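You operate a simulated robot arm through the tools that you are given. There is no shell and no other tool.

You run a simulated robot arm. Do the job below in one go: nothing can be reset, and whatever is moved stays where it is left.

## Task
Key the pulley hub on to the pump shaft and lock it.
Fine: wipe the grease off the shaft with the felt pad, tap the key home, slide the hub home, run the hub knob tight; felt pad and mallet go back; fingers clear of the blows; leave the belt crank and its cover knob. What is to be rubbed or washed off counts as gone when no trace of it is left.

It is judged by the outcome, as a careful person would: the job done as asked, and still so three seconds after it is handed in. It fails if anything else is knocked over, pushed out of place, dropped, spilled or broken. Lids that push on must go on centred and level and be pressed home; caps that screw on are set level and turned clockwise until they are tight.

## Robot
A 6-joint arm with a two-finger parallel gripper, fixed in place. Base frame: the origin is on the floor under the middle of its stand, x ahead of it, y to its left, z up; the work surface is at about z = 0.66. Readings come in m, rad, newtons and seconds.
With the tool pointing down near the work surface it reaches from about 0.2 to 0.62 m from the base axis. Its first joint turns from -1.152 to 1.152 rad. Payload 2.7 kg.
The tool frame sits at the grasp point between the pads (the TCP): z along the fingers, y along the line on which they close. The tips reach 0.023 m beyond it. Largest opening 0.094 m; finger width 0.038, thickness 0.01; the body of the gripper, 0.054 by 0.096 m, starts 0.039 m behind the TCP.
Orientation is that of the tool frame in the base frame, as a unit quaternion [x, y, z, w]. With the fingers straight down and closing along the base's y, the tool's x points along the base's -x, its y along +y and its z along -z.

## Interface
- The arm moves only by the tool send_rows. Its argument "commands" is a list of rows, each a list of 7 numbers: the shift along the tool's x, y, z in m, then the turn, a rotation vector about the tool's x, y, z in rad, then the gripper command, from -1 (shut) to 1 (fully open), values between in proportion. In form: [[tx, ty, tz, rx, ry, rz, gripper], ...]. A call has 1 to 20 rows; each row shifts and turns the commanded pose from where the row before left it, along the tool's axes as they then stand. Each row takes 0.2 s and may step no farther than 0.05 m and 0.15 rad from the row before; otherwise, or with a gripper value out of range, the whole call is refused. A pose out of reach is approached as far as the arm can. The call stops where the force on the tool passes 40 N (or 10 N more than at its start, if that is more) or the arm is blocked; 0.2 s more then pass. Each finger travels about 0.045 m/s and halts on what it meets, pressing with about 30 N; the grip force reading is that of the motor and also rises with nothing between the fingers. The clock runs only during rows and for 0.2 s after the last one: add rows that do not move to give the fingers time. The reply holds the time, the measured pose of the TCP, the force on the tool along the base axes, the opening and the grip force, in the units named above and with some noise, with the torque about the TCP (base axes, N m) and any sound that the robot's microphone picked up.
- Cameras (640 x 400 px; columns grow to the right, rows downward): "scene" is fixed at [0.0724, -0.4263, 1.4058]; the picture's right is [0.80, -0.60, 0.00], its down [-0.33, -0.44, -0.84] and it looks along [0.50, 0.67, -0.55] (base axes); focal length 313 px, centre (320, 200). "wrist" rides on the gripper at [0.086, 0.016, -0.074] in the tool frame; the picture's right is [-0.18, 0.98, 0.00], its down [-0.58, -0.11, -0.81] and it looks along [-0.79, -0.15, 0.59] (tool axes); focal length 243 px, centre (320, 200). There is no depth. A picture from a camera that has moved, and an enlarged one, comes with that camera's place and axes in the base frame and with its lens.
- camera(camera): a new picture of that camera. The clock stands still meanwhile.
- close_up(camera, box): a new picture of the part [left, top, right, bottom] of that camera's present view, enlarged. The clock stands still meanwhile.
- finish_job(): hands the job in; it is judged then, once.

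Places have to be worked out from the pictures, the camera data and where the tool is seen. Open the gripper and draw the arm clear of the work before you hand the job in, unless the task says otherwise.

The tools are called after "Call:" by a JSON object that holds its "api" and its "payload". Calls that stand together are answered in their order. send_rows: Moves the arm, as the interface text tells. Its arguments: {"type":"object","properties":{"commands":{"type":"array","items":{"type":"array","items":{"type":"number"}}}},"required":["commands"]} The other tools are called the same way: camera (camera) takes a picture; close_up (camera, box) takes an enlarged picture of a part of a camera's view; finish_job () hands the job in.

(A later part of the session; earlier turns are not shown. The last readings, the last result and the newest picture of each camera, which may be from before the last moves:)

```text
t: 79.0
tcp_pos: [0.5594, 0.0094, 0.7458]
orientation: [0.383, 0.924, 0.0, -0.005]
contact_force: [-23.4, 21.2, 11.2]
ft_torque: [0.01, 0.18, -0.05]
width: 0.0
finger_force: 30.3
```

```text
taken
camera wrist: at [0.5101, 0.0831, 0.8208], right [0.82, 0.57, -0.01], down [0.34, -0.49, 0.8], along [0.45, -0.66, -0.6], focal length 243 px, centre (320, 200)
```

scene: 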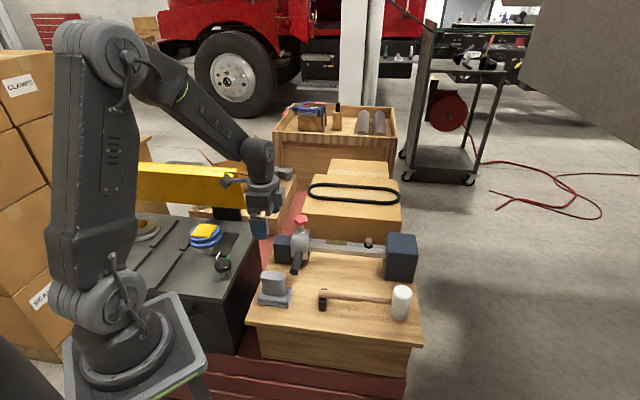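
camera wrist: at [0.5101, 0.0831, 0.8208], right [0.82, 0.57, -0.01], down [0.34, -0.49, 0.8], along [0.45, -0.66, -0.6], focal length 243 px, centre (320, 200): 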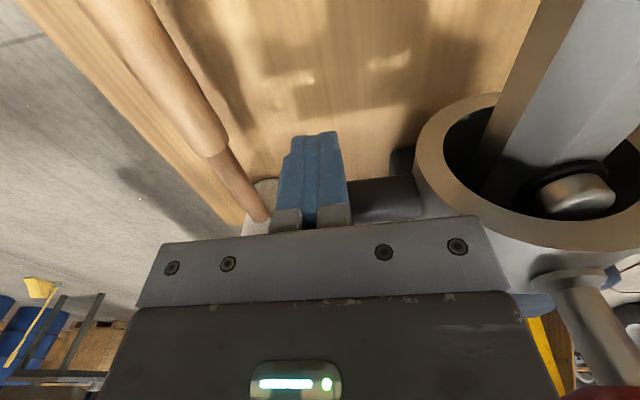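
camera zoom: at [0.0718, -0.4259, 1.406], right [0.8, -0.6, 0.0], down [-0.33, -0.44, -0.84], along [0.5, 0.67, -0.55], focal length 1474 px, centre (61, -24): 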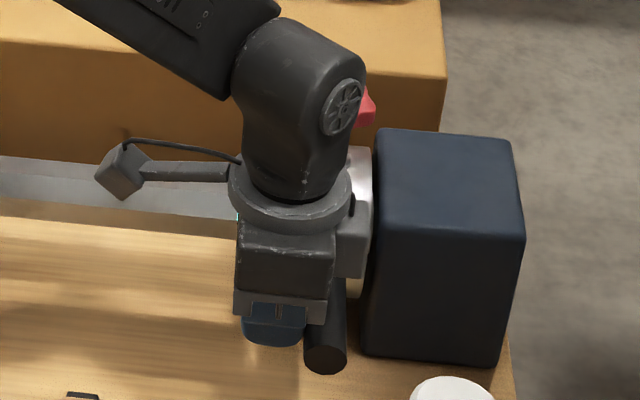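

The hub is against the shoulder (31 N along the shaft, no visible gap). I'll back off, rise, and check that it stays put.

Call:
{"api": "send_rows", "payload": {"commands": [[0.004, 0, 0, 0, 0, 0, -1], [0.01, -0.01, 0, 0, 0, 0, -1], [0.01, -0.01, -0.02, 0, 0, 0, -1], [0.01, -0.01, -0.04, 0, 0, 0, -1], [0, 0, -0.045, 0, 0, 0, -0.6], [0, 0, -0.045, 0, 0, 0, 0], [0.03, -0.02, -0.03, 0, 0, 0, 0.6], [0.04, -0.02, 0, 0, 0, 0, 1], [0.04, 0, 0, 0, 0, 0, 1], [0, 0, 0, 0, 0, 0, 1]]}}

Call:
{"api": "close_up", "payload": {"camera": "scene", "box": [330, 200, 420, 280]}}

Call:
{"api": "camera", "payload": {"camera": "wrist"}}

Call:
{"api": "camera", "payload": {"camera": "scene"}}

```text
t: 81.2
tcp_pos: [0.4078, 0.0567, 0.9236]
orientation: [0.383, 0.924, 0.001, -0.002]
contact_force: [0.1, -0.3, -1.1]
ft_torque: [-0.01, 0.0, -0.03]
width: 0.0939
finger_force: 0.2
```

```text
5.00 times, centred on (375, 240) of scene
camera zoom: at [0.0724, -0.4263, 1.4058], right [0.8, -0.6, 0.0], down [-0.33, -0.44, -0.84], along [0.5, 0.67, -0.55], focal length 1566 px, centre (45, 0)
```

zoom: 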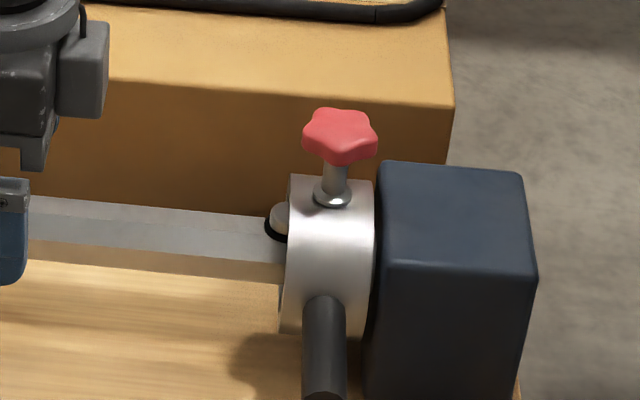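

```text
taken
camera wrist: at [0.3589, 0.1302, 0.9988], right [0.83, 0.56, 0.0], down [0.33, -0.49, 0.8], along [0.45, -0.66, -0.59], focal length 243 px, centre (320, 200)
```

wrist: 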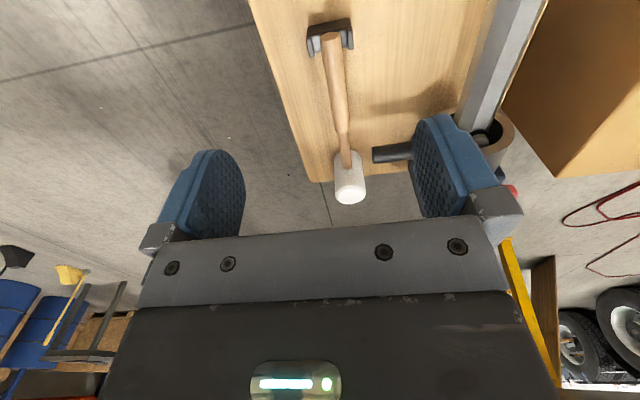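

```text
taken
```

scene: 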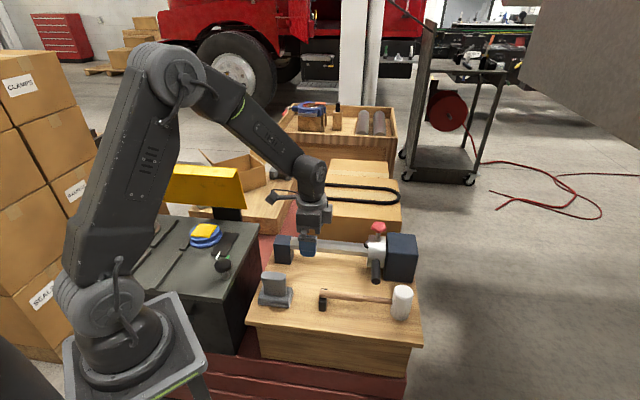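

Call:
{"api": "close_up", "payload": {"camera": "scene", "box": [365, 218, 405, 268]}}

Call:
{"api": "close_up", "payload": {"camera": "scene", "box": [385, 218, 405, 238]}}

```text
8.00 times, centred on (385, 243) of scene
camera zoom: at [0.0724, -0.4263, 1.4058], right [0.8, -0.6, 0.0], down [-0.33, -0.44, -0.84], along [0.5, 0.67, -0.55], focal length 2506 px, centre (-200, -144)
```

zoom: 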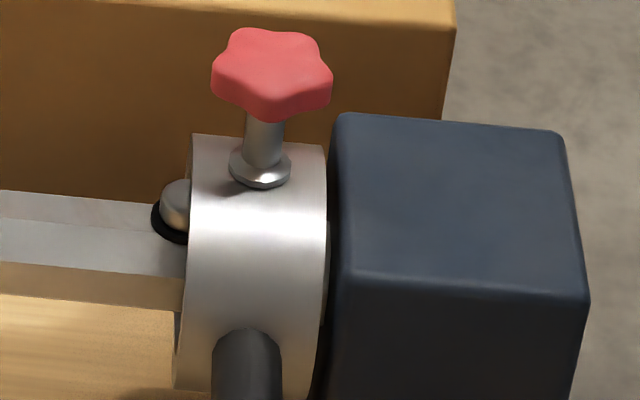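

```text
16.00 times, centred on (395, 228) of scene
camera zoom: at [0.0724, -0.4263, 1.4058], right [0.8, -0.6, 0.0], down [-0.33, -0.44, -0.84], along [0.5, 0.67, -0.55], focal length 5011 px, centre (-880, -248)
```

zoom: 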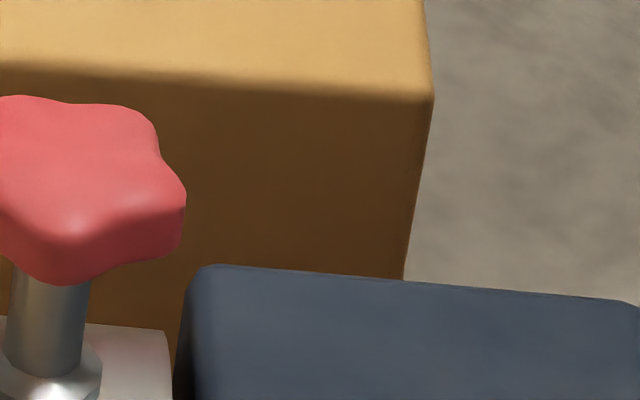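

The hub is at its hard stop (unchanged since the 31 N push). Its knob is now near (0.6575,0.059), top z≈0.825, at the edge of reach, so I'll square the tool and test how far out it can go above it.

Call:
{"api": "send_rows", "payload": {"commands": [[0, 0, 0, 0, 0, -0.1309, 1], [0, 0, 0, 0, 0, -0.1309, 1], [0, 0, 0, 0, 0, -0.1309, 1], [0, 0, 0, 0, 0, -0.1309, 1], [0, 0, 0, 0, 0, -0.1309, 1], [0, 0, 0, 0, 0, -0.1309, 1], [-0.048, 0, 0, 0, 0, 0, 1], [-0.048, 0, 0, 0, 0, 0, 1], [-0.048, 0, 0, 0, 0, 0, 1], [-0.048, 0.002, 0, 0, 0, 0, 1], [-0.03, 0, 0, 0, 0, 0, 1], [-0.02, 0, 0, 0, 0, 0, 1], [0, 0, 0, 0, 0, 0, 1]]}}

Call:
{"api": "camera", "payload": {"camera": "wrist"}}

Call:
{"api": "camera", "payload": {"camera": "scene"}}

```text
t: 84.0
tcp_pos: [0.6387, 0.0581, 0.925]
orientation: [0.0, 1.0, 0.001, -0.002]
contact_force: [-0.6, -0.1, 1.2]
ft_torque: [-0.01, -0.02, 0.01]
width: 0.0941
finger_force: 0.1
out of reach, approached as far as the arm can: row 12
```

```text
taken
camera wrist: at [0.5532, 0.0752, 0.9983], right [0.18, 0.98, 0.0], down [0.58, -0.11, 0.8], along [0.79, -0.15, -0.59], focal length 243 px, centre (320, 200)
```

wrist: 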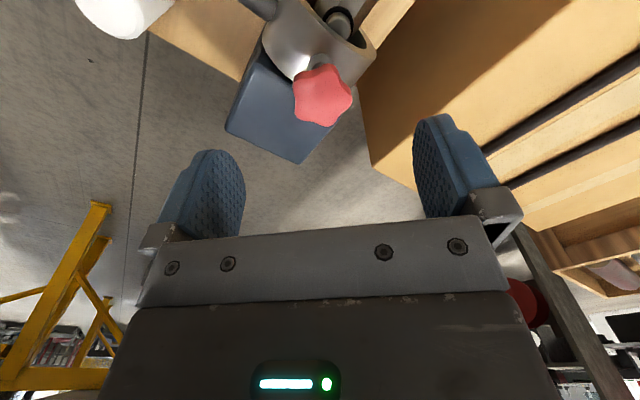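

```text
taken
```

scene: 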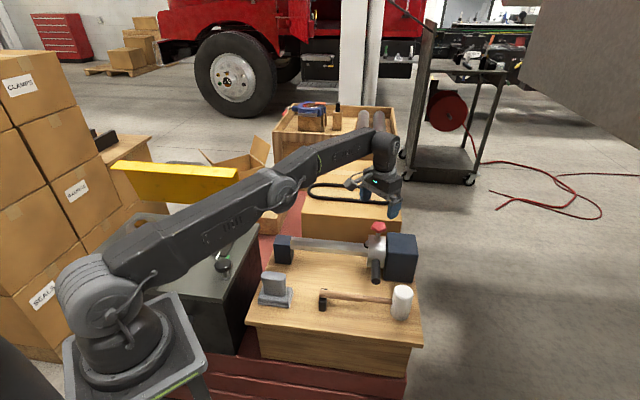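

The arm reaches only about x=0.64 with the tool vertical. I'll zoom on the knob to fix its place and shape, then plan a tilted approach.

Call:
{"api": "close_up", "payload": {"camera": "wrist", "box": [260, 0, 400, 150]}}

Call:
{"api": "close_up", "payload": {"camera": "scene", "box": [362, 214, 392, 244]}}

```text
2.67 times, centred on (330, 75) of wrist
camera zoom: at [0.5532, 0.0752, 0.9983], right [0.18, 0.98, 0.0], down [0.58, -0.11, 0.8], along [0.79, -0.15, -0.59], focal length 647 px, centre (293, 533)
```

zoom: 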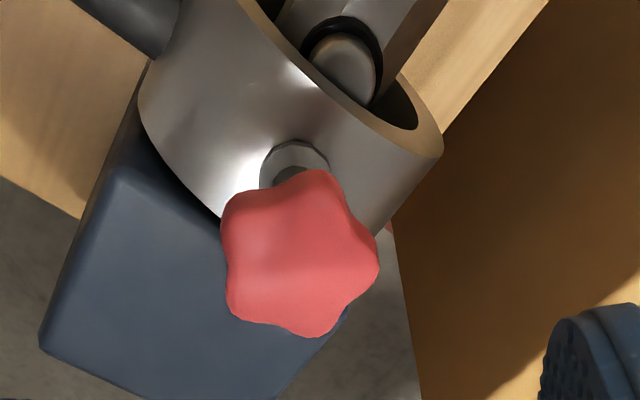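

```text
13.33 times, centred on (377, 229) of scene
camera zoom: at [0.0724, -0.4263, 1.4058], right [0.8, -0.6, 0.0], down [-0.33, -0.44, -0.84], along [0.5, 0.67, -0.55], focal length 4176 px, centre (-440, -187)
```

zoom: 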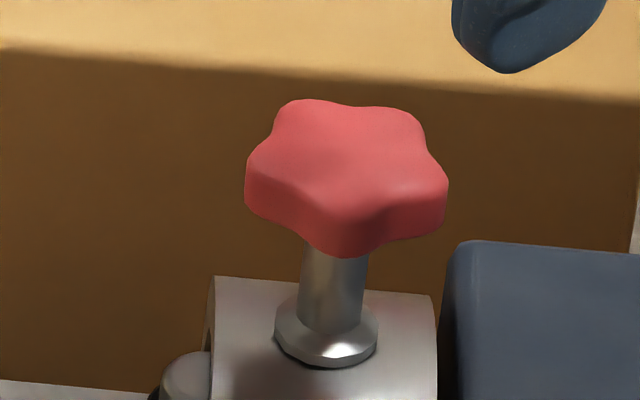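

The knob centre triangulates to (0.658,0.058) with top z≈0.825 and lobes at about 12°+72°k. I'll tilt the tool outward by 0.3 rad to gain reach and check the pose.

Call:
{"api": "send_rows", "payload": {"commands": [[0.01, 0, 0, 0, -0.1, 0, 1], [0, 0, 0, 0, -0.1, 0, 1], [0, 0, 0, 0, -0.1, 0, 1], [0, 0, 0, 0, 0, 0, 1]]}}

Call:
{"api": "camera", "payload": {"camera": "wrist"}}

Call:
{"api": "close_up", "payload": {"camera": "scene", "box": [320, 120, 440, 260]}}

```text
t: 85.0
tcp_pos: [0.63, 0.0594, 0.9239]
orientation: [0.001, 0.989, 0.001, 0.151]
contact_force: [0.4, 0.2, 0.4]
ft_torque: [-0.03, 0.0, -0.02]
width: 0.0941
finger_force: 0.0
```

```text
taken
camera wrist: at [0.5252, 0.0764, 0.9701], right [0.18, 0.98, 0.06], down [0.32, -0.11, 0.94], along [0.93, -0.15, -0.33], focal length 243 px, centre (320, 200)
```

wrist: 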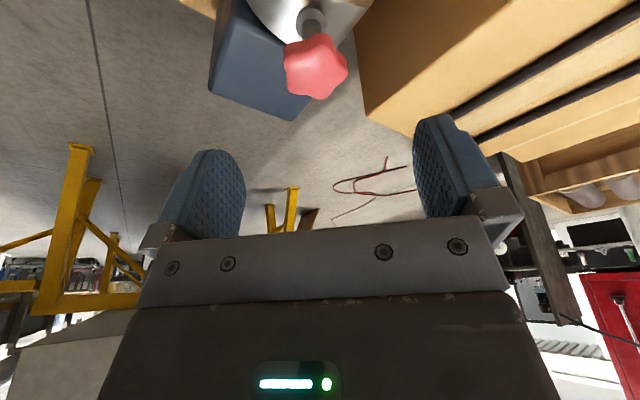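

```text
2.86 times, centred on (380, 190) of scene
camera zoom: at [0.0724, -0.4263, 1.4058], right [0.8, -0.6, 0.0], down [-0.33, -0.44, -0.84], along [0.5, 0.67, -0.55], focal length 895 px, centre (149, 229)
```

zoom: 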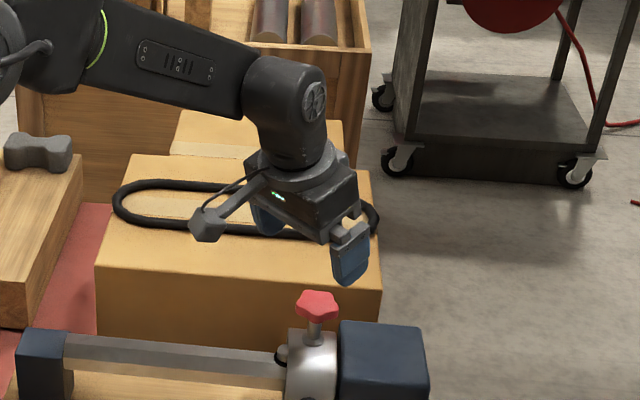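

Tilt is in. I'll move out and down to hover with the knob between the fingers, about 5 cm high.

Call:
{"api": "send_rows", "payload": {"commands": [[-0.0053, -0.0007, 0.0299, 0, 0, 0, 1], [-0.0053, -0.0007, 0.0299, 0, 0, 0, 1], [0, 0, 0, 0, 0, 0, 1]]}}

Call:
{"api": "camera", "payload": {"camera": "wrist"}}

Call:
{"api": "close_up", "payload": {"camera": "scene", "box": [330, 150, 430, 260]}}

```text
t: 85.8
tcp_pos: [0.6576, 0.0581, 0.8708]
orientation: [0.0, 0.989, 0.001, 0.149]
contact_force: [-0.2, 0.2, 0.7]
ft_torque: [0.01, -0.02, -0.01]
width: 0.0939
finger_force: 0.1
```

```text
taken
camera wrist: at [0.5544, 0.0755, 0.9171], right [0.18, 0.98, 0.06], down [0.32, -0.11, 0.94], along [0.93, -0.15, -0.33], focal length 243 px, centre (320, 200)
```

wrist: 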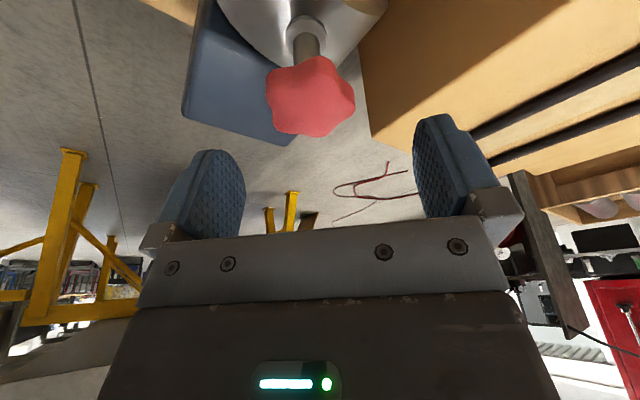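

```text
3.64 times, centred on (380, 205) of scene
camera zoom: at [0.0724, -0.4263, 1.4058], right [0.8, -0.6, 0.0], down [-0.33, -0.44, -0.84], along [0.5, 0.67, -0.55], focal length 1139 px, centre (102, 182)
```

zoom: 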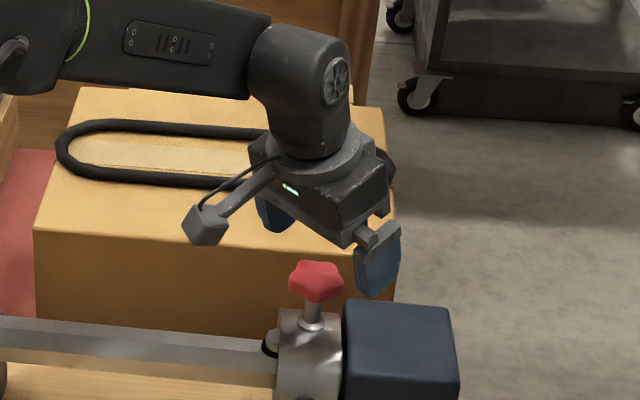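

Reachable here. I'll turn the tool 30° counter-clockwise about the vertical (starting angle aligned with the lobes), then lower the fingers around the knob.

Call:
{"api": "send_rows", "payload": {"commands": [[0, 0, 0, -0.039, 0, -0.1249, 1], [0, 0, 0, -0.039, 0, -0.1249, 1], [0, 0, 0, -0.039, 0, -0.1249, 1], [0, 0, 0, -0.039, 0, -0.1249, 1], [0, 0, 0, 0, 0, 0, 1]]}}

Call:
{"api": "camera", "payload": {"camera": "wrist"}}

Call:
{"api": "close_up", "payload": {"camera": "scene", "box": [330, 150, 430, 260]}}

```text
t: 87.0
tcp_pos: [0.6576, 0.0566, 0.8708]
orientation: [-0.256, 0.955, 0.04, 0.144]
contact_force: [0.2, 0.2, 1.0]
ft_torque: [0.03, 0.02, -0.01]
width: 0.0942
finger_force: 0.1
```

```text
taken
camera wrist: at [0.5592, 0.0196, 0.9162], right [-0.34, 0.94, 0.06], down [0.33, 0.06, 0.94], along [0.88, 0.34, -0.33], focal length 243 px, centre (320, 200)
```

wrist: 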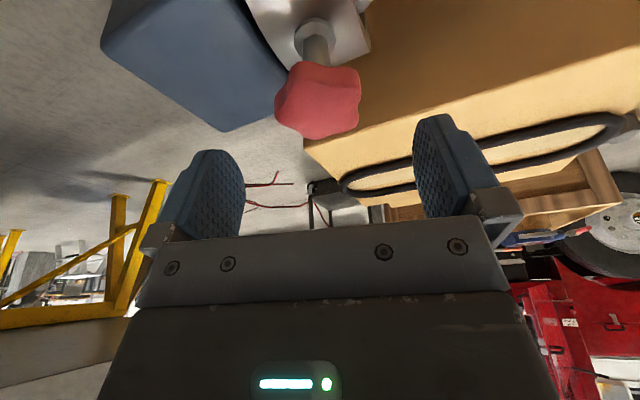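

```text
3.64 times, centred on (380, 205) of scene
camera zoom: at [0.0724, -0.4263, 1.4058], right [0.8, -0.6, 0.0], down [-0.33, -0.44, -0.84], along [0.5, 0.67, -0.55], focal length 1139 px, centre (102, 182)
```

zoom: 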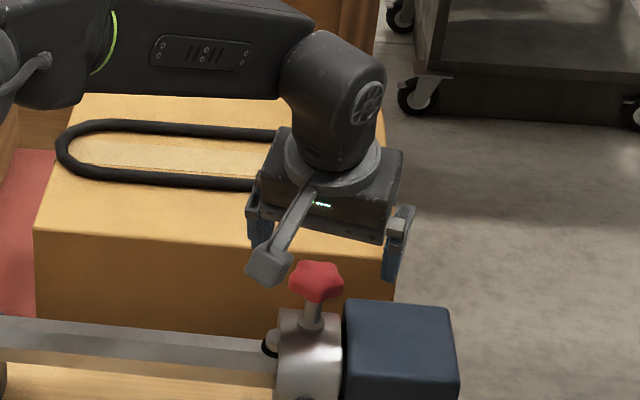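

Well centred. I'll lower 5.3 cm around the knob.

Call:
{"api": "send_rows", "payload": {"commands": [[0.006, 0, 0.0191, 0, 0, 0, 1], [0.006, 0, 0.0191, 0, 0, 0, 1], [0.0038, 0, 0.0122, 0, 0, 0, 1], [0, 0, 0, 0, 0, 0, 1]]}}

Call:
{"api": "camera", "payload": {"camera": "wrist"}}

Call:
{"api": "close_up", "payload": {"camera": "scene", "box": [340, 180, 420, 260]}}

```text
t: 88.0
tcp_pos: [0.6573, 0.0561, 0.8146]
orientation: [-0.256, 0.955, 0.041, 0.144]
contact_force: [-0.6, -0.2, 0.3]
ft_torque: [0.0, 0.03, -0.01]
width: 0.0939
finger_force: 0.1
```

```text
taken
camera wrist: at [0.5594, 0.0199, 0.8611], right [-0.34, 0.94, 0.06], down [0.33, 0.06, 0.94], along [0.88, 0.34, -0.33], focal length 243 px, centre (320, 200)
```

wrist: 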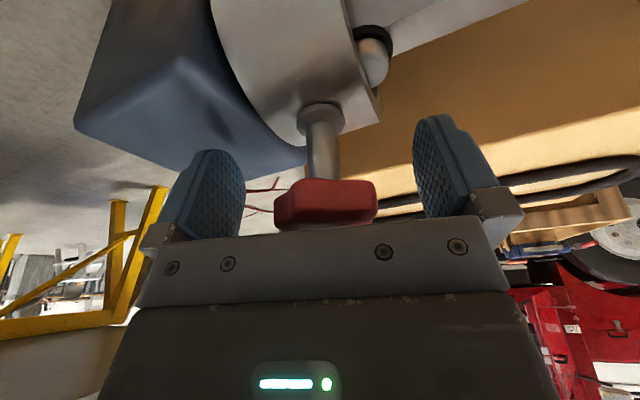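

```text
5.00 times, centred on (380, 220) of scene
camera zoom: at [0.0724, -0.4263, 1.4058], right [0.8, -0.6, 0.0], down [-0.33, -0.44, -0.84], along [0.5, 0.67, -0.55], focal length 1566 px, centre (20, 100)
```

zoom: 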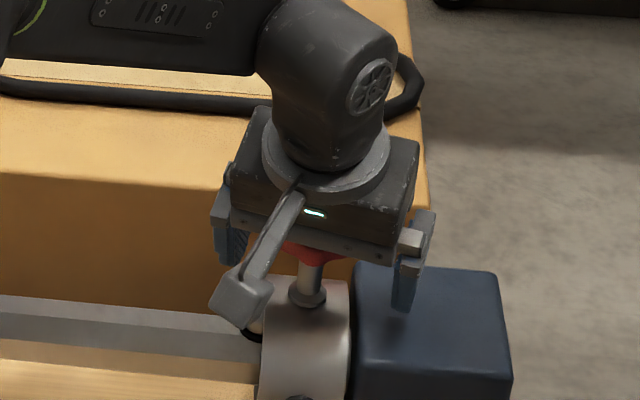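

The knob is centred between the pads, a little high; I'll raise 4 mm and close on it.

Call:
{"api": "send_rows", "payload": {"commands": [[-0.0012, 0, -0.0038, 0, 0, 0, 0.6], [0, 0, 0, 0, 0, 0, 0.2], [0, 0, 0, 0, 0, 0, -0.1], [0, 0, 0, 0, 0, 0, -0.4], [0, 0, 0, 0, 0, 0, -1], [0, 0, 0, 0, 0, 0, -1], [0, 0, 0, 0, 0, 0, -1]]}}

Call:
{"api": "camera", "payload": {"camera": "wrist"}}

```text
t: 89.6
tcp_pos: [0.6574, 0.0606, 0.8206]
orientation: [-0.256, 0.955, 0.041, 0.142]
contact_force: [-12.9, 18.4, 4.4]
ft_torque: [-0.15, 0.69, -0.26]
width: 0.0445
finger_force: 44.8
```

```text
taken
camera wrist: at [0.559, 0.0228, 0.866], right [-0.34, 0.94, 0.06], down [0.33, 0.06, 0.94], along [0.88, 0.34, -0.33], focal length 243 px, centre (320, 200)
```

wrist: 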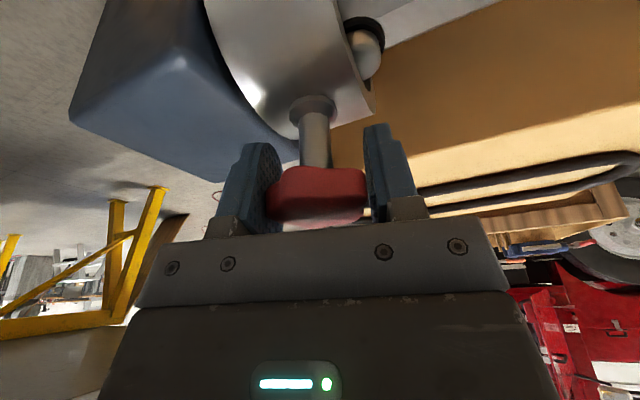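

Gripped at 0.0445 m but with ~22 N side load along the closing axis; I'll shift 4 mm that way to relieve it.

Call:
{"api": "send_rows", "payload": {"commands": [[0, 0.002, 0, 0, 0, 0, -1], [0, 0.002, 0, 0, 0, 0, -1], [0, 0, 0, 0, 0, 0, -1]]}}

```text
t: 90.4
tcp_pos: [0.6569, 0.0621, 0.8218]
orientation: [-0.255, 0.955, 0.039, 0.145]
contact_force: [12.2, 10.2, -12.8]
ft_torque: [0.09, -1.09, -0.5]
width: 0.0445
finger_force: 44.9
```

Call:
{"api": "send_rows", "payload": {"commands": [[-0.0013, 0, 0.0025, 0, 0, 0, -1], [0, 0, 0, 0, 0, 0, -1]]}}

```text
t: 91.0
tcp_pos: [0.6562, 0.0605, 0.8195]
orientation: [-0.254, 0.956, 0.039, 0.143]
contact_force: [-8.7, -6.2, 3.1]
ft_torque: [0.41, -0.47, -0.48]
width: 0.0443
finger_force: 44.8
```

The side loads are now about 10 N; I'll start turning clockwise about the vertical, ~0.36 rad first, and read the torque.

Call:
{"api": "send_rows", "payload": {"commands": [[0, 0, 0, 0.0358, 0, 0.1145, -1], [0, 0, 0, 0.0358, 0, 0.1145, -1], [0, 0, 0, 0.0358, 0, 0.1145, -1], [0, 0, 0, 0, 0, 0, -1]]}}

Call:
{"api": "camera", "payload": {"camera": "wrist"}}

Call:
{"api": "close_up", "payload": {"camera": "scene", "box": [340, 180, 420, 260]}}

```text
t: 92.0
tcp_pos: [0.6556, 0.0612, 0.8193]
orientation: [-0.08, 0.986, 0.013, 0.147]
contact_force: [-11.6, -13.3, 1.8]
ft_torque: [0.12, -1.11, 0.11]
width: 0.0435
finger_force: 44.9
```

```text
taken
camera wrist: at [0.5507, 0.0615, 0.8662], right [0.02, 1.0, 0.06], down [0.33, -0.06, 0.94], along [0.94, 0.0, -0.33], focal length 243 px, centre (320, 200)
```

wrist: 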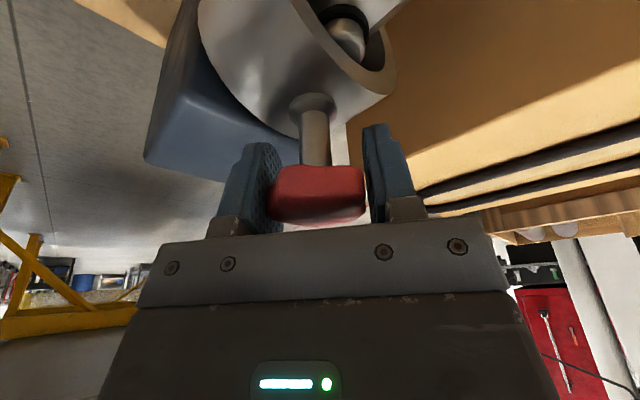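

```text
5.00 times, centred on (380, 220) of scene
camera zoom: at [0.0721, -0.4266, 1.4057], right [0.8, -0.6, 0.0], down [-0.33, -0.44, -0.84], along [0.5, 0.67, -0.55], focal length 1566 px, centre (20, 100)
```

zoom: 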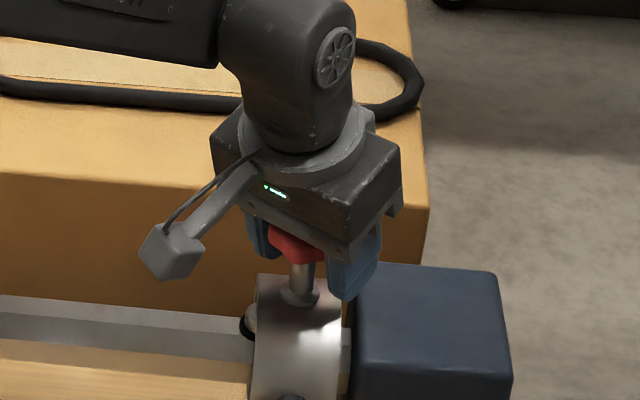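

The hub appears to have been dragged ~5 mm back from its stop by my side shift. I'll pull the gripped knob +s again by 5 mm until the stop shows in the force.

Call:
{"api": "send_rows", "payload": {"commands": [[-0.0014, -0.002, 0.0004, 0, 0, 0, -1], [-0.0014, -0.002, 0.0004, 0, 0, 0, -1], [0, 0, 0, 0, 0, 0, -1]]}}

Call:
{"api": "close_up", "payload": {"camera": "scene", "box": [340, 180, 420, 260]}}

```text
t: 92.8
tcp_pos: [0.659, 0.0579, 0.8212]
orientation: [-0.081, 0.986, 0.014, 0.145]
contact_force: [-27.5, -14.5, 6.1]
ft_torque: [-0.03, -0.58, 0.03]
width: 0.0434
finger_force: 44.7
```

```text
5.00 times, centred on (380, 220) of scene
camera zoom: at [0.0717, -0.4267, 1.4057], right [0.8, -0.6, 0.0], down [-0.33, -0.44, -0.84], along [0.5, 0.67, -0.55], focal length 1566 px, centre (20, 100)
```

zoom: 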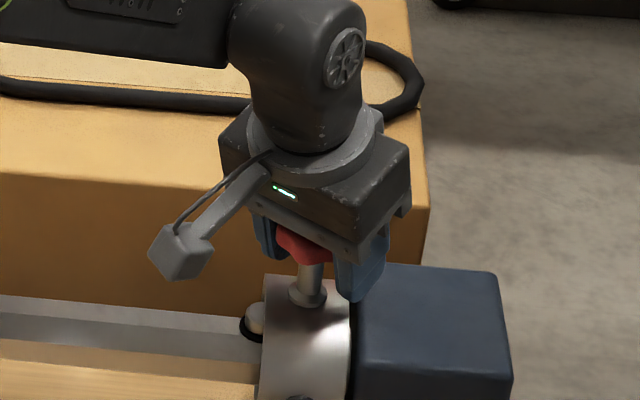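

The hub is back at the shoulder (s-force −9 N); the remaining −n load of 30 N means I'm ~3 mm too far across, so I'll ease that.

Call:
{"api": "send_rows", "payload": {"commands": [[0.0012, -0.0009, -0.0004, 0, 0, 0, -1], [0.0011, -0.0009, -0.0003, 0, 0, 0, -1], [0, 0, 0, 0, 0, 0, -1]]}}

```text
t: 93.6
tcp_pos: [0.6589, 0.0576, 0.8203]
orientation: [-0.081, 0.985, 0.014, 0.149]
contact_force: [3.3, 3.7, -10.7]
ft_torque: [-0.71, 0.56, -0.04]
width: 0.0437
finger_force: 44.8
```

Loads are small now. I'll lower 1 mm, keep a slight +s bias, and continue clockwise another ~0.48 rad.

Call:
{"api": "send_rows", "payload": {"commands": [[-0.0003, -0.0008, 0.0011, 0.0358, 0, 0.1145, -1], [0, 0, 0, 0.0358, 0, 0.1145, -1], [0, 0, 0, 0.0358, 0, 0.1145, -1], [0, 0, 0, 0.0358, 0, 0.1145, -1], [0, 0, 0, 0, 0, 0, -1]]}}

Call:
{"api": "camera", "payload": {"camera": "wrist"}}

Call:
{"api": "close_up", "payload": {"camera": "scene", "box": [340, 180, 420, 260]}}

```text
t: 94.8
tcp_pos: [0.6596, 0.0534, 0.8195]
orientation: [0.157, 0.976, -0.024, 0.148]
contact_force: [-6.0, -5.1, 1.9]
ft_torque: [0.36, -0.55, 0.06]
width: 0.0435
finger_force: 44.6
```

```text
taken
camera wrist: at [0.5653, 0.1031, 0.866], right [0.48, 0.88, 0.05], down [0.27, -0.2, 0.94], along [0.84, -0.43, -0.33], focal length 243 px, centre (320, 200)
```

wrist: 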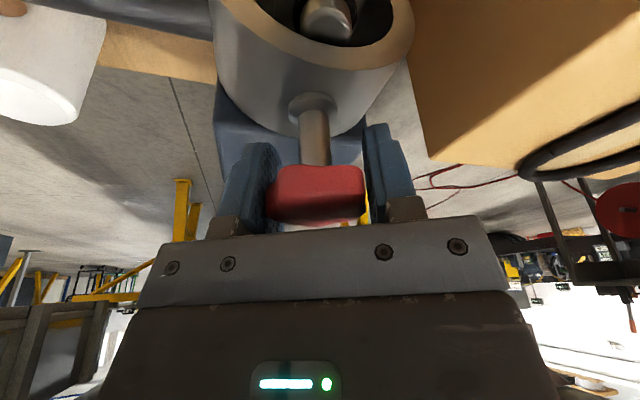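

```text
5.00 times, centred on (380, 220) of scene
camera zoom: at [0.0722, -0.4265, 1.4057], right [0.8, -0.6, 0.0], down [-0.33, -0.44, -0.84], along [0.5, 0.67, -0.55], focal length 1566 px, centre (20, 100)
```

zoom: 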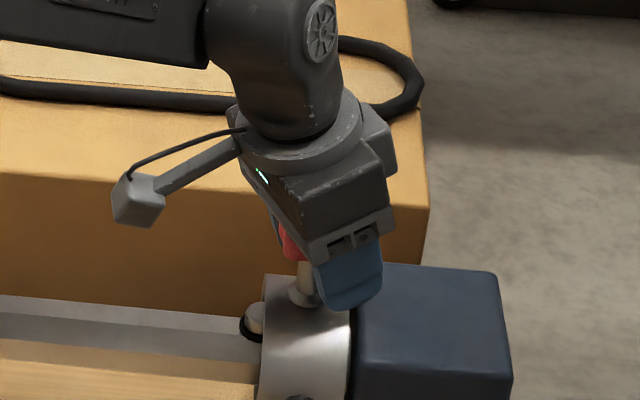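

The knob turns with the grip (hub stays home, torque small). I'll continue another ~0.48 rad clockwise.

Call:
{"api": "send_rows", "payload": {"commands": [[0, 0, 0, 0.0358, 0, 0.1145, -1], [0, 0, 0, 0.0358, 0, 0.1145, -1], [0, 0, 0, 0.0358, 0, 0.1145, -1], [0, 0, 0, 0.0358, 0, 0.1145, -1], [0, 0, 0, 0, 0, 0, -1]]}}

Call:
{"api": "camera", "payload": {"camera": "wrist"}}

Call:
{"api": "close_up", "payload": {"camera": "scene", "box": [340, 180, 420, 260]}}

```text
t: 95.6
tcp_pos: [0.6576, 0.0511, 0.8184]
orientation: [0.317, 0.937, -0.052, 0.139]
contact_force: [-12.9, -3.4, 6.6]
ft_torque: [0.21, -0.54, 0.1]
width: 0.0436
finger_force: 44.8
stopped in row 3: the force on the tool passed its limit at 43 N (the readings are from after the stop); the commanded pose is now the measured one
```

```text
taken
camera wrist: at [0.5853, 0.1287, 0.8659], right [0.74, 0.67, 0.04], down [0.19, -0.27, 0.94], along [0.65, -0.69, -0.33], focal length 243 px, centre (320, 200)
```

wrist: 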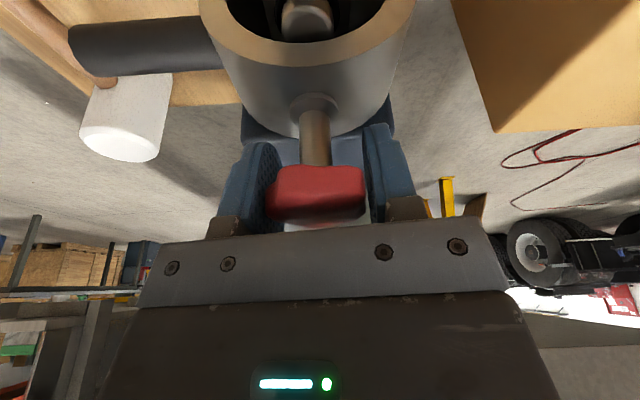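

```text
5.00 times, centred on (380, 220) of scene
camera zoom: at [0.072, -0.4264, 1.4058], right [0.8, -0.6, 0.0], down [-0.33, -0.44, -0.84], along [0.5, 0.67, -0.55], focal length 1566 px, centre (20, 100)
```

zoom: 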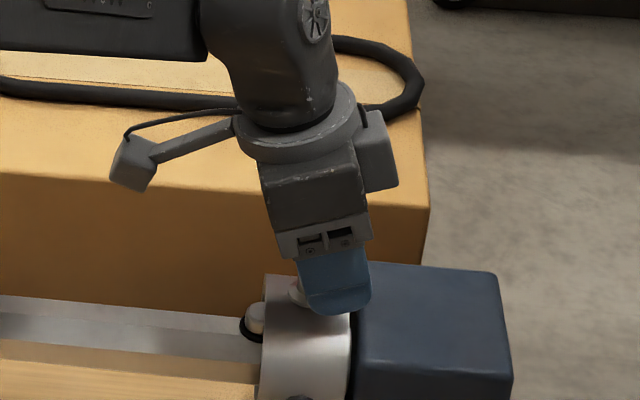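

The stop at 43 N looks like misalignment rather than tightness (torque is small), so the grip isn't centred on the knob axis. I'll release, rise, and look at the knob from above.

Call:
{"api": "send_rows", "payload": {"commands": [[0, 0, 0, 0, 0, 0, 0.2], [0, 0, 0, 0, 0, 0, 0.7], [0, 0, 0, 0, 0, 0, 0.9], [-0.0075, 0, -0.0239, 0, 0, 0, 0.9], [-0.009, 0, -0.0286, 0, 0, 0, 0.9], [0, 0, 0, 0, 0, 0, 0.9]]}}

Call:
{"api": "camera", "payload": {"camera": "wrist"}}

Call:
{"api": "close_up", "payload": {"camera": "scene", "box": [340, 180, 420, 260]}}

```text
t: 97.0
tcp_pos: [0.6582, 0.0513, 0.8739]
orientation: [0.316, 0.937, -0.051, 0.14]
contact_force: [-0.3, 0.2, 0.5]
ft_torque: [-0.01, 0.01, 0.04]
width: 0.0892
finger_force: 0.1
```

```text
taken
camera wrist: at [0.5856, 0.1284, 0.9201], right [0.74, 0.67, 0.05], down [0.19, -0.27, 0.94], along [0.65, -0.69, -0.33], focal length 243 px, centre (320, 200)
```

wrist: 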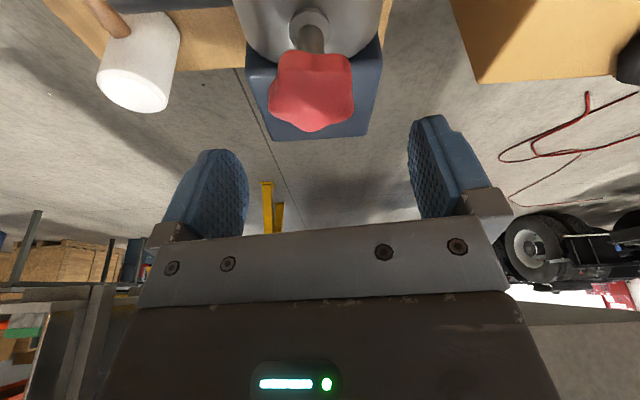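

```text
5.00 times, centred on (380, 220) of scene
camera zoom: at [0.0724, -0.4263, 1.4058], right [0.8, -0.6, 0.0], down [-0.33, -0.44, -0.84], along [0.5, 0.67, -0.55], focal length 1566 px, centre (20, 100)
```

zoom: 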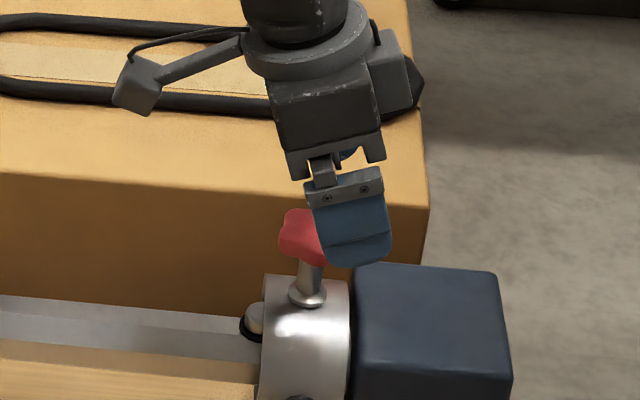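

Call:
{"api": "close_up", "payload": {"camera": "wrist", "box": [250, 0, 380, 150]}}

Call:
{"api": "close_up", "payload": {"camera": "scene", "box": [362, 210, 402, 250]}}

```text
2.67 times, centred on (315, 75) of wrist
camera zoom: at [0.5856, 0.1284, 0.9201], right [0.74, 0.67, 0.05], down [0.19, -0.27, 0.94], along [0.65, -0.69, -0.33], focal length 647 px, centre (333, 533)
```

zoom: 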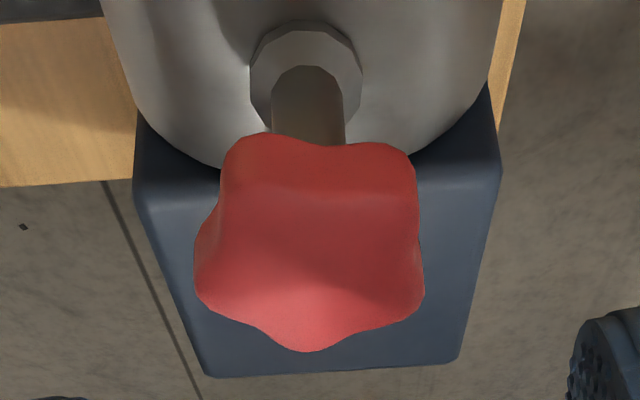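

```text
10.00 times, centred on (382, 230) of scene
camera zoom: at [0.0724, -0.4263, 1.4058], right [0.8, -0.6, 0.0], down [-0.33, -0.44, -0.84], along [0.5, 0.67, -0.55], focal length 3132 px, centre (-300, -100)
```

zoom: 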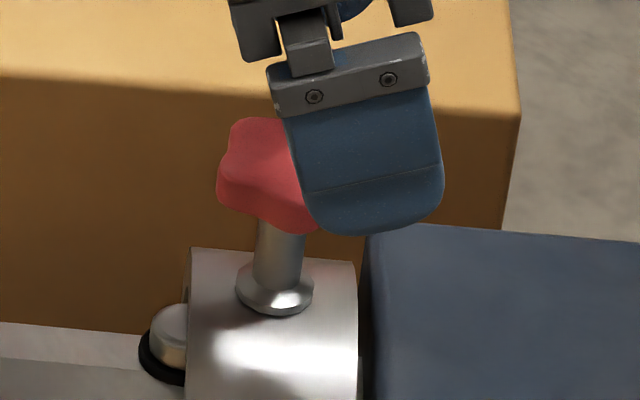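

Both views put the knob's axis at about (0.6535,0.056), so I was gripping ~6 mm off-centre. I'll re-centre there and swing back 108° counter-clockwise (open) for the next stroke.

Call:
{"api": "send_rows", "payload": {"commands": [[0.0063, 0.0009, -0.002, 0, 0, 0, 0.9], [0, 0, 0, -0.03745, 0, -0.1199, 0.9], [0, 0, 0, -0.03745, 0, -0.1199, 0.9], [0, 0, 0, -0.03745, 0, -0.1199, 0.9], [0, 0, 0, -0.03745, 0, -0.1199, 0.9], [0, 0, 0, -0.03745, 0, -0.1199, 0.9], [0, 0, 0, -0.03745, 0, -0.1199, 0.9], [0, 0, 0, -0.03745, 0, -0.1199, 0.9], [0, 0, 0, -0.03745, 0, -0.1199, 0.9], [0, 0, 0, -0.03745, 0, -0.1199, 0.9], [0, 0, 0, -0.03745, 0, -0.1199, 0.9], [0, 0, 0, -0.03745, 0, -0.1199, 0.9], [0, 0, 0, -0.03745, 0, -0.1199, 0.9], [0, 0, 0, -0.03745, 0, -0.1199, 0.9], [0, 0, 0, -0.03745, 0, -0.1199, 0.9], [0, 0, 0, -0.03745, 0, -0.1199, 0.9], [0, 0, 0, 0, 0, 0, 0.9]]}}

Call:
{"api": "camera", "payload": {"camera": "wrist"}}

Call:
{"api": "close_up", "payload": {"camera": "scene", "box": [340, 160, 420, 260]}}

```text
t: 100.6
tcp_pos: [0.6547, 0.0565, 0.8726]
orientation: [-0.572, 0.807, 0.089, 0.118]
contact_force: [0.1, 0.2, 0.7]
ft_torque: [-0.02, 0.0, 0.0]
width: 0.0892
finger_force: 0.0
```

```text
taken
camera wrist: at [0.6056, -0.0359, 0.9202], right [-0.87, 0.49, 0.06], down [0.22, 0.26, 0.94], along [0.44, 0.83, -0.34], focal length 243 px, centre (320, 200)
```

wrist: 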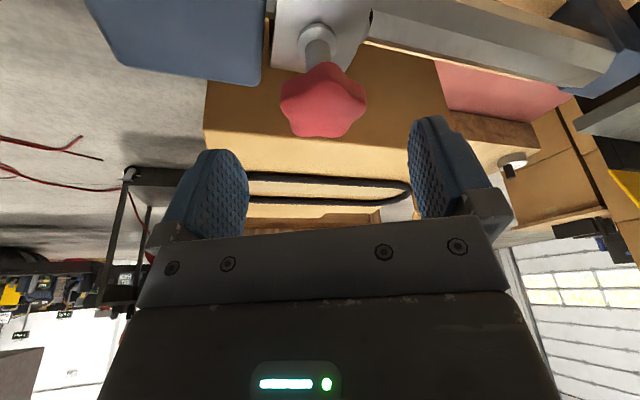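

```text
4.00 times, centred on (380, 210) of scene
camera zoom: at [0.0724, -0.4263, 1.4058], right [0.8, -0.6, 0.0], down [-0.33, -0.44, -0.84], along [0.5, 0.67, -0.55], focal length 1253 px, centre (80, 160)
```

zoom: 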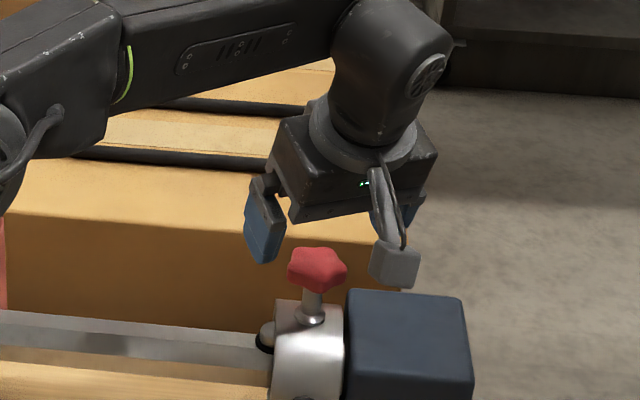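

Centred at the new start angle. I'll lower around the knob and close.

Call:
{"api": "send_rows", "payload": {"commands": [[0.006, 0, 0.0191, 0, 0, 0, 0.9], [0.006, 0, 0.0191, 0, 0, 0, 0.9], [0.0042, 0, 0.0134, 0, 0, 0, 0.9], [0, 0, 0, 0, 0, 0, 0.6], [0, 0, 0, 0, 0, 0, 0.2], [0, 0, 0, 0, 0, 0, 0.0], [0, 0, 0, 0, 0, 0, -1], [0, 0, 0, 0, 0, 0, -1], [0, 0, 0, 0, 0, 0, -1]]}}

Call:
{"api": "camera", "payload": {"camera": "wrist"}}

Call:
{"api": "close_up", "payload": {"camera": "scene", "box": [340, 180, 420, 260]}}

```text
t: 102.6
tcp_pos: [0.651, 0.0568, 0.8188]
orientation: [-0.572, 0.807, 0.091, 0.115]
contact_force: [-37.3, 5.4, 8.8]
ft_torque: [-0.09, -0.91, -0.06]
width: 0.044
finger_force: 45.0
```

```text
taken
camera wrist: at [0.6024, -0.0346, 0.8654], right [-0.87, 0.49, 0.07], down [0.22, 0.26, 0.94], along [0.44, 0.83, -0.34], focal length 243 px, centre (320, 200)
```

wrist: 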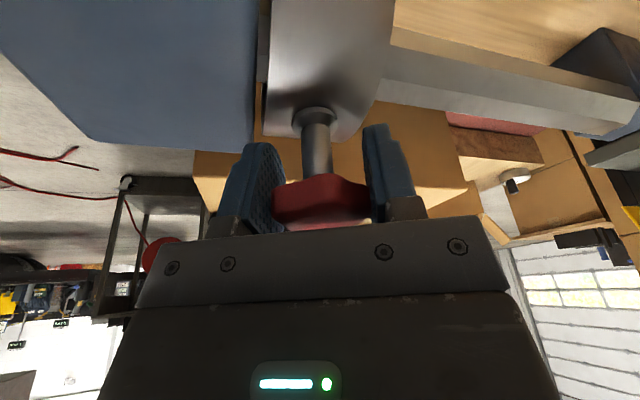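

```text
5.00 times, centred on (380, 220) of scene
camera zoom: at [0.0714, -0.4262, 1.4059], right [0.8, -0.6, 0.0], down [-0.33, -0.44, -0.84], along [0.5, 0.67, -0.55], focal length 1566 px, centre (20, 100)
```

zoom: 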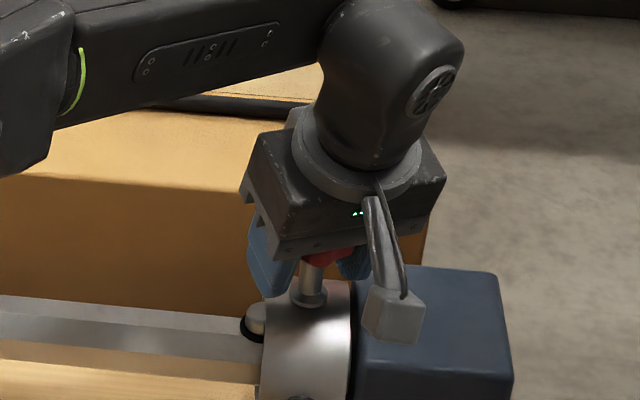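

The grip is solid but the arm is pushed ~4 mm along −x, so the knob axis is nearer (0.651,0.057). I'll relieve 3 mm along the closing axis and read again.

Call:
{"api": "send_rows", "payload": {"commands": [[0, 0.0015, 0, 0, 0, 0, -1], [0, 0.0015, 0, 0, 0, 0, -1], [0, 0, 0, 0, 0, 0, -1]]}}

```text
t: 103.4
tcp_pos: [0.6514, 0.0586, 0.8185]
orientation: [-0.572, 0.807, 0.088, 0.119]
contact_force: [-1.3, 10.3, -14.5]
ft_torque: [-1.02, -0.57, 0.01]
width: 0.0436
finger_force: 44.8
```

Closing-axis load is gone; there's ~14 N downward pull, so I'll lower 1.5 mm and turn clockwise ~0.48 rad.

Call:
{"api": "send_rows", "payload": {"commands": [[0.0004, 0, 0.0014, 0, 0, 0, -1], [0, 0, 0, 0.0358, 0, 0.1145, -1], [0, 0, 0, 0.0358, 0, 0.1145, -1], [0, 0, 0, 0.0358, 0, 0.1145, -1], [0, 0, 0, 0.0358, 0, 0.1145, -1], [0, 0, 0, 0, 0, 0, -1]]}}

Call:
{"api": "close_up", "payload": {"camera": "scene", "box": [340, 180, 420, 260]}}

```text
t: 104.8
tcp_pos: [0.6511, 0.0568, 0.819]
orientation: [-0.362, 0.921, 0.055, 0.136]
contact_force: [3.4, 7.3, -12.7]
ft_torque: [0.76, -0.8, 0.0]
width: 0.0435
finger_force: 45.1
```

```text
5.00 times, centred on (380, 220) of scene
camera zoom: at [0.0728, -0.4262, 1.4058], right [0.8, -0.6, 0.0], down [-0.33, -0.44, -0.84], along [0.5, 0.67, -0.55], focal length 1566 px, centre (20, 100)
```

zoom: 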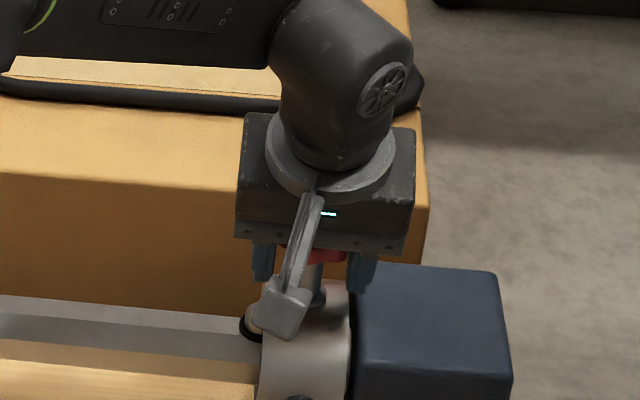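

Turning smoothly with the hub still home. I'll continue clockwise another 0.48 rad.

Call:
{"api": "send_rows", "payload": {"commands": [[0.0004, 0, 0.0014, 0.0358, 0, 0.1145, -1], [0, 0, 0, 0.0358, 0, 0.1145, -1], [0, 0, 0, 0.0358, 0, 0.1145, -1], [0, 0, 0, 0.0358, 0, 0.1145, -1], [0, 0, 0, 0, 0, 0, -1]]}}

Call:
{"api": "close_up", "payload": {"camera": "scene", "box": [340, 180, 420, 260]}}

Call:
{"api": "camera", "payload": {"camera": "wrist"}}

```text
t: 106.0
tcp_pos: [0.6523, 0.0554, 0.8191]
orientation: [-0.134, 0.98, 0.019, 0.147]
contact_force: [0.7, 6.6, 12.6]
ft_torque: [-0.37, 1.26, -0.06]
width: 0.0438
finger_force: 45.2
```

```text
5.00 times, centred on (380, 220) of scene
camera zoom: at [0.0722, -0.4262, 1.4058], right [0.8, -0.6, 0.0], down [-0.33, -0.44, -0.84], along [0.5, 0.67, -0.55], focal length 1566 px, centre (20, 100)
```

zoom: 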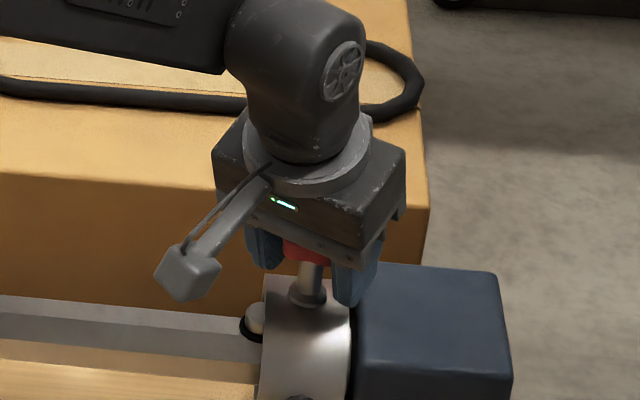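

```text
taken
camera wrist: at [0.547, 0.0456, 0.8653], right [-0.09, 0.99, 0.05], down [0.34, -0.02, 0.94], along [0.94, 0.11, -0.33], focal length 243 px, centre (320, 200)
```

wrist: 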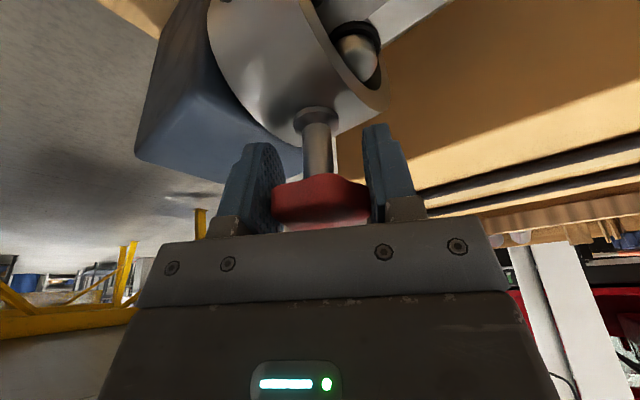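

Still free-running (vertical torque ~0). I'll raise 1 mm to unload and keep turning.

Call:
{"api": "send_rows", "payload": {"commands": [[-0.0003, 0, -0.001, 0.0358, 0, 0.1145, -1], [0, 0, 0, 0.0358, 0, 0.1145, -1], [0, 0, 0, 0.0358, 0, 0.1145, -1], [0, 0, 0, 0.0358, 0, 0.1145, -1], [0, 0, 0, 0.0358, 0, 0.1145, -1], [0, 0, 0, 0, 0, 0, -1]]}}

Call:
{"api": "close_up", "payload": {"camera": "scene", "box": [340, 180, 420, 260]}}

```text
t: 107.4
tcp_pos: [0.652, 0.0562, 0.8196]
orientation: [0.162, 0.976, -0.027, 0.144]
contact_force: [4.7, -2.1, 4.4]
ft_torque: [0.66, -0.9, -0.11]
width: 0.0437
finger_force: 44.8
```

```text
5.00 times, centred on (380, 220) of scene
camera zoom: at [0.0724, -0.4264, 1.4057], right [0.8, -0.6, 0.0], down [-0.33, -0.44, -0.84], along [0.5, 0.67, -0.55], focal length 1566 px, centre (20, 100)
```

zoom: 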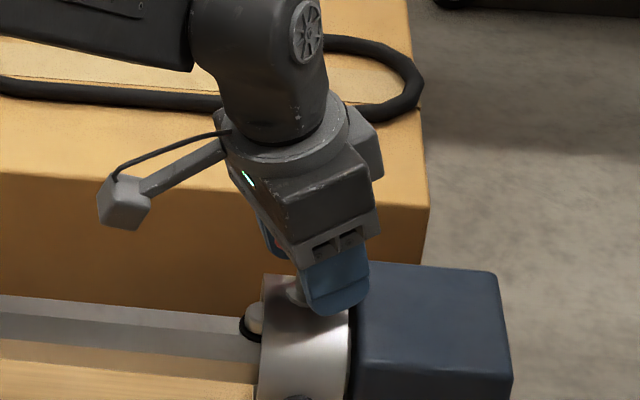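

Loads are low and centred now. I'll turn a further 36° to finish this stroke.

Call:
{"api": "send_rows", "payload": {"commands": [[0, 0, 0, 0.03745, 0, 0.1199, -1], [0, 0, 0, 0.03745, 0, 0.1199, -1], [0, 0, 0, 0.03745, 0, 0.1199, -1], [0, 0, 0, 0.03745, 0, 0.1199, -1], [0, 0, 0, 0.03745, 0, 0.1199, -1], [0, 0, 0, 0, 0, 0, -1]]}}

Call:
{"api": "close_up", "payload": {"camera": "scene", "box": [340, 180, 420, 260]}}

Call:
{"api": "camera", "payload": {"camera": "wrist"}}

```text
t: 108.8
tcp_pos: [0.6502, 0.0565, 0.8175]
orientation: [0.455, 0.878, -0.074, 0.129]
contact_force: [-7.3, -9.7, 1.4]
ft_torque: [0.46, -0.24, 0.4]
width: 0.0452
finger_force: 45.6
```

```text
5.00 times, centred on (380, 220) of scene
camera zoom: at [0.0722, -0.4265, 1.4057], right [0.8, -0.6, 0.0], down [-0.33, -0.44, -0.84], along [0.5, 0.67, -0.55], focal length 1566 px, centre (20, 100)
```

zoom: 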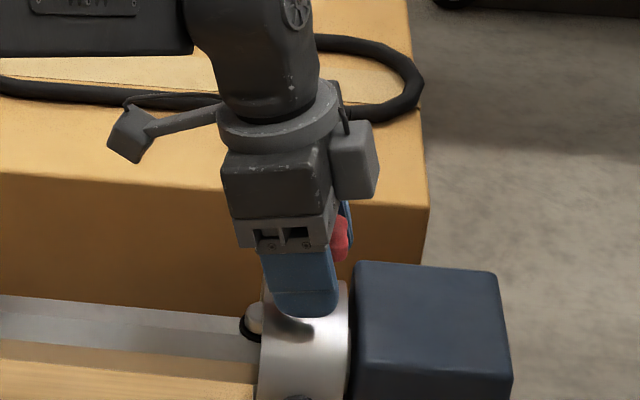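

```text
taken
camera wrist: at [0.6038, 0.1533, 0.8629], right [0.91, 0.42, 0.04], down [0.1, -0.32, 0.94], along [0.41, -0.85, -0.33], focal length 243 px, centre (320, 200)
```

wrist: 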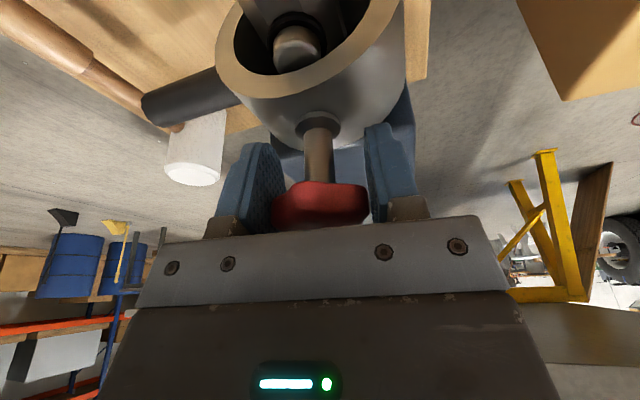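

The vertical torque has risen to 0.4 N·m and the jaws opened slightly, so the knob is starting to bind. I'll turn a little more (0.2 rad) to see if it is tight.

Call:
{"api": "send_rows", "payload": {"commands": [[0, 0, 0, 0.0298, 0, 0.0954, -1], [0, 0, 0, 0.0298, 0, 0.0954, -1], [0, 0, 0, 0, 0, 0, -1]]}}

Call:
{"api": "camera", "payload": {"camera": "wrist"}}

Call:
{"api": "close_up", "payload": {"camera": "scene", "box": [340, 180, 420, 260]}}

```text
t: 109.6
tcp_pos: [0.6505, 0.0555, 0.8172]
orientation: [0.54, 0.828, -0.089, 0.121]
contact_force: [-12.4, -19.4, -6.2]
ft_torque: [0.19, -0.35, 1.41]
width: 0.0439
finger_force: 45.1
```

```text
taken
camera wrist: at [0.6239, 0.1598, 0.8625], right [0.97, 0.23, 0.04], down [0.04, -0.33, 0.94], along [0.23, -0.92, -0.33], focal length 243 px, centre (320, 200)
```

wrist: 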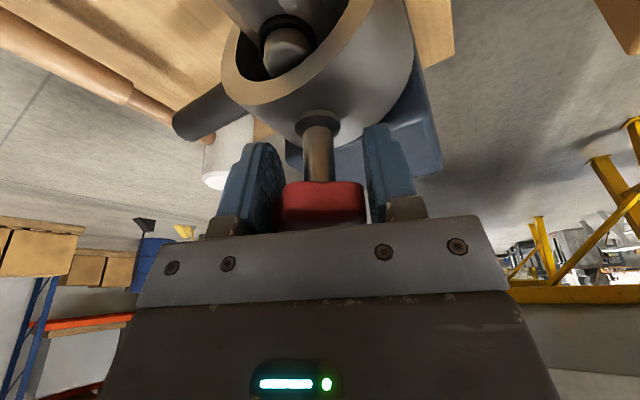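

```text
5.00 times, centred on (380, 220) of scene
camera zoom: at [0.0723, -0.4268, 1.4056], right [0.8, -0.6, 0.0], down [-0.33, -0.44, -0.84], along [0.5, 0.67, -0.55], focal length 1566 px, centre (20, 100)
```

zoom: 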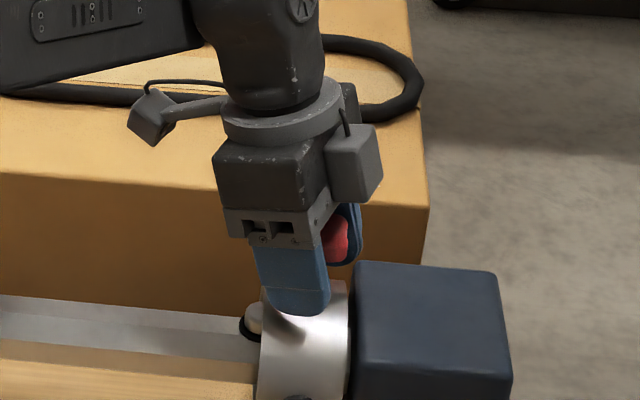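

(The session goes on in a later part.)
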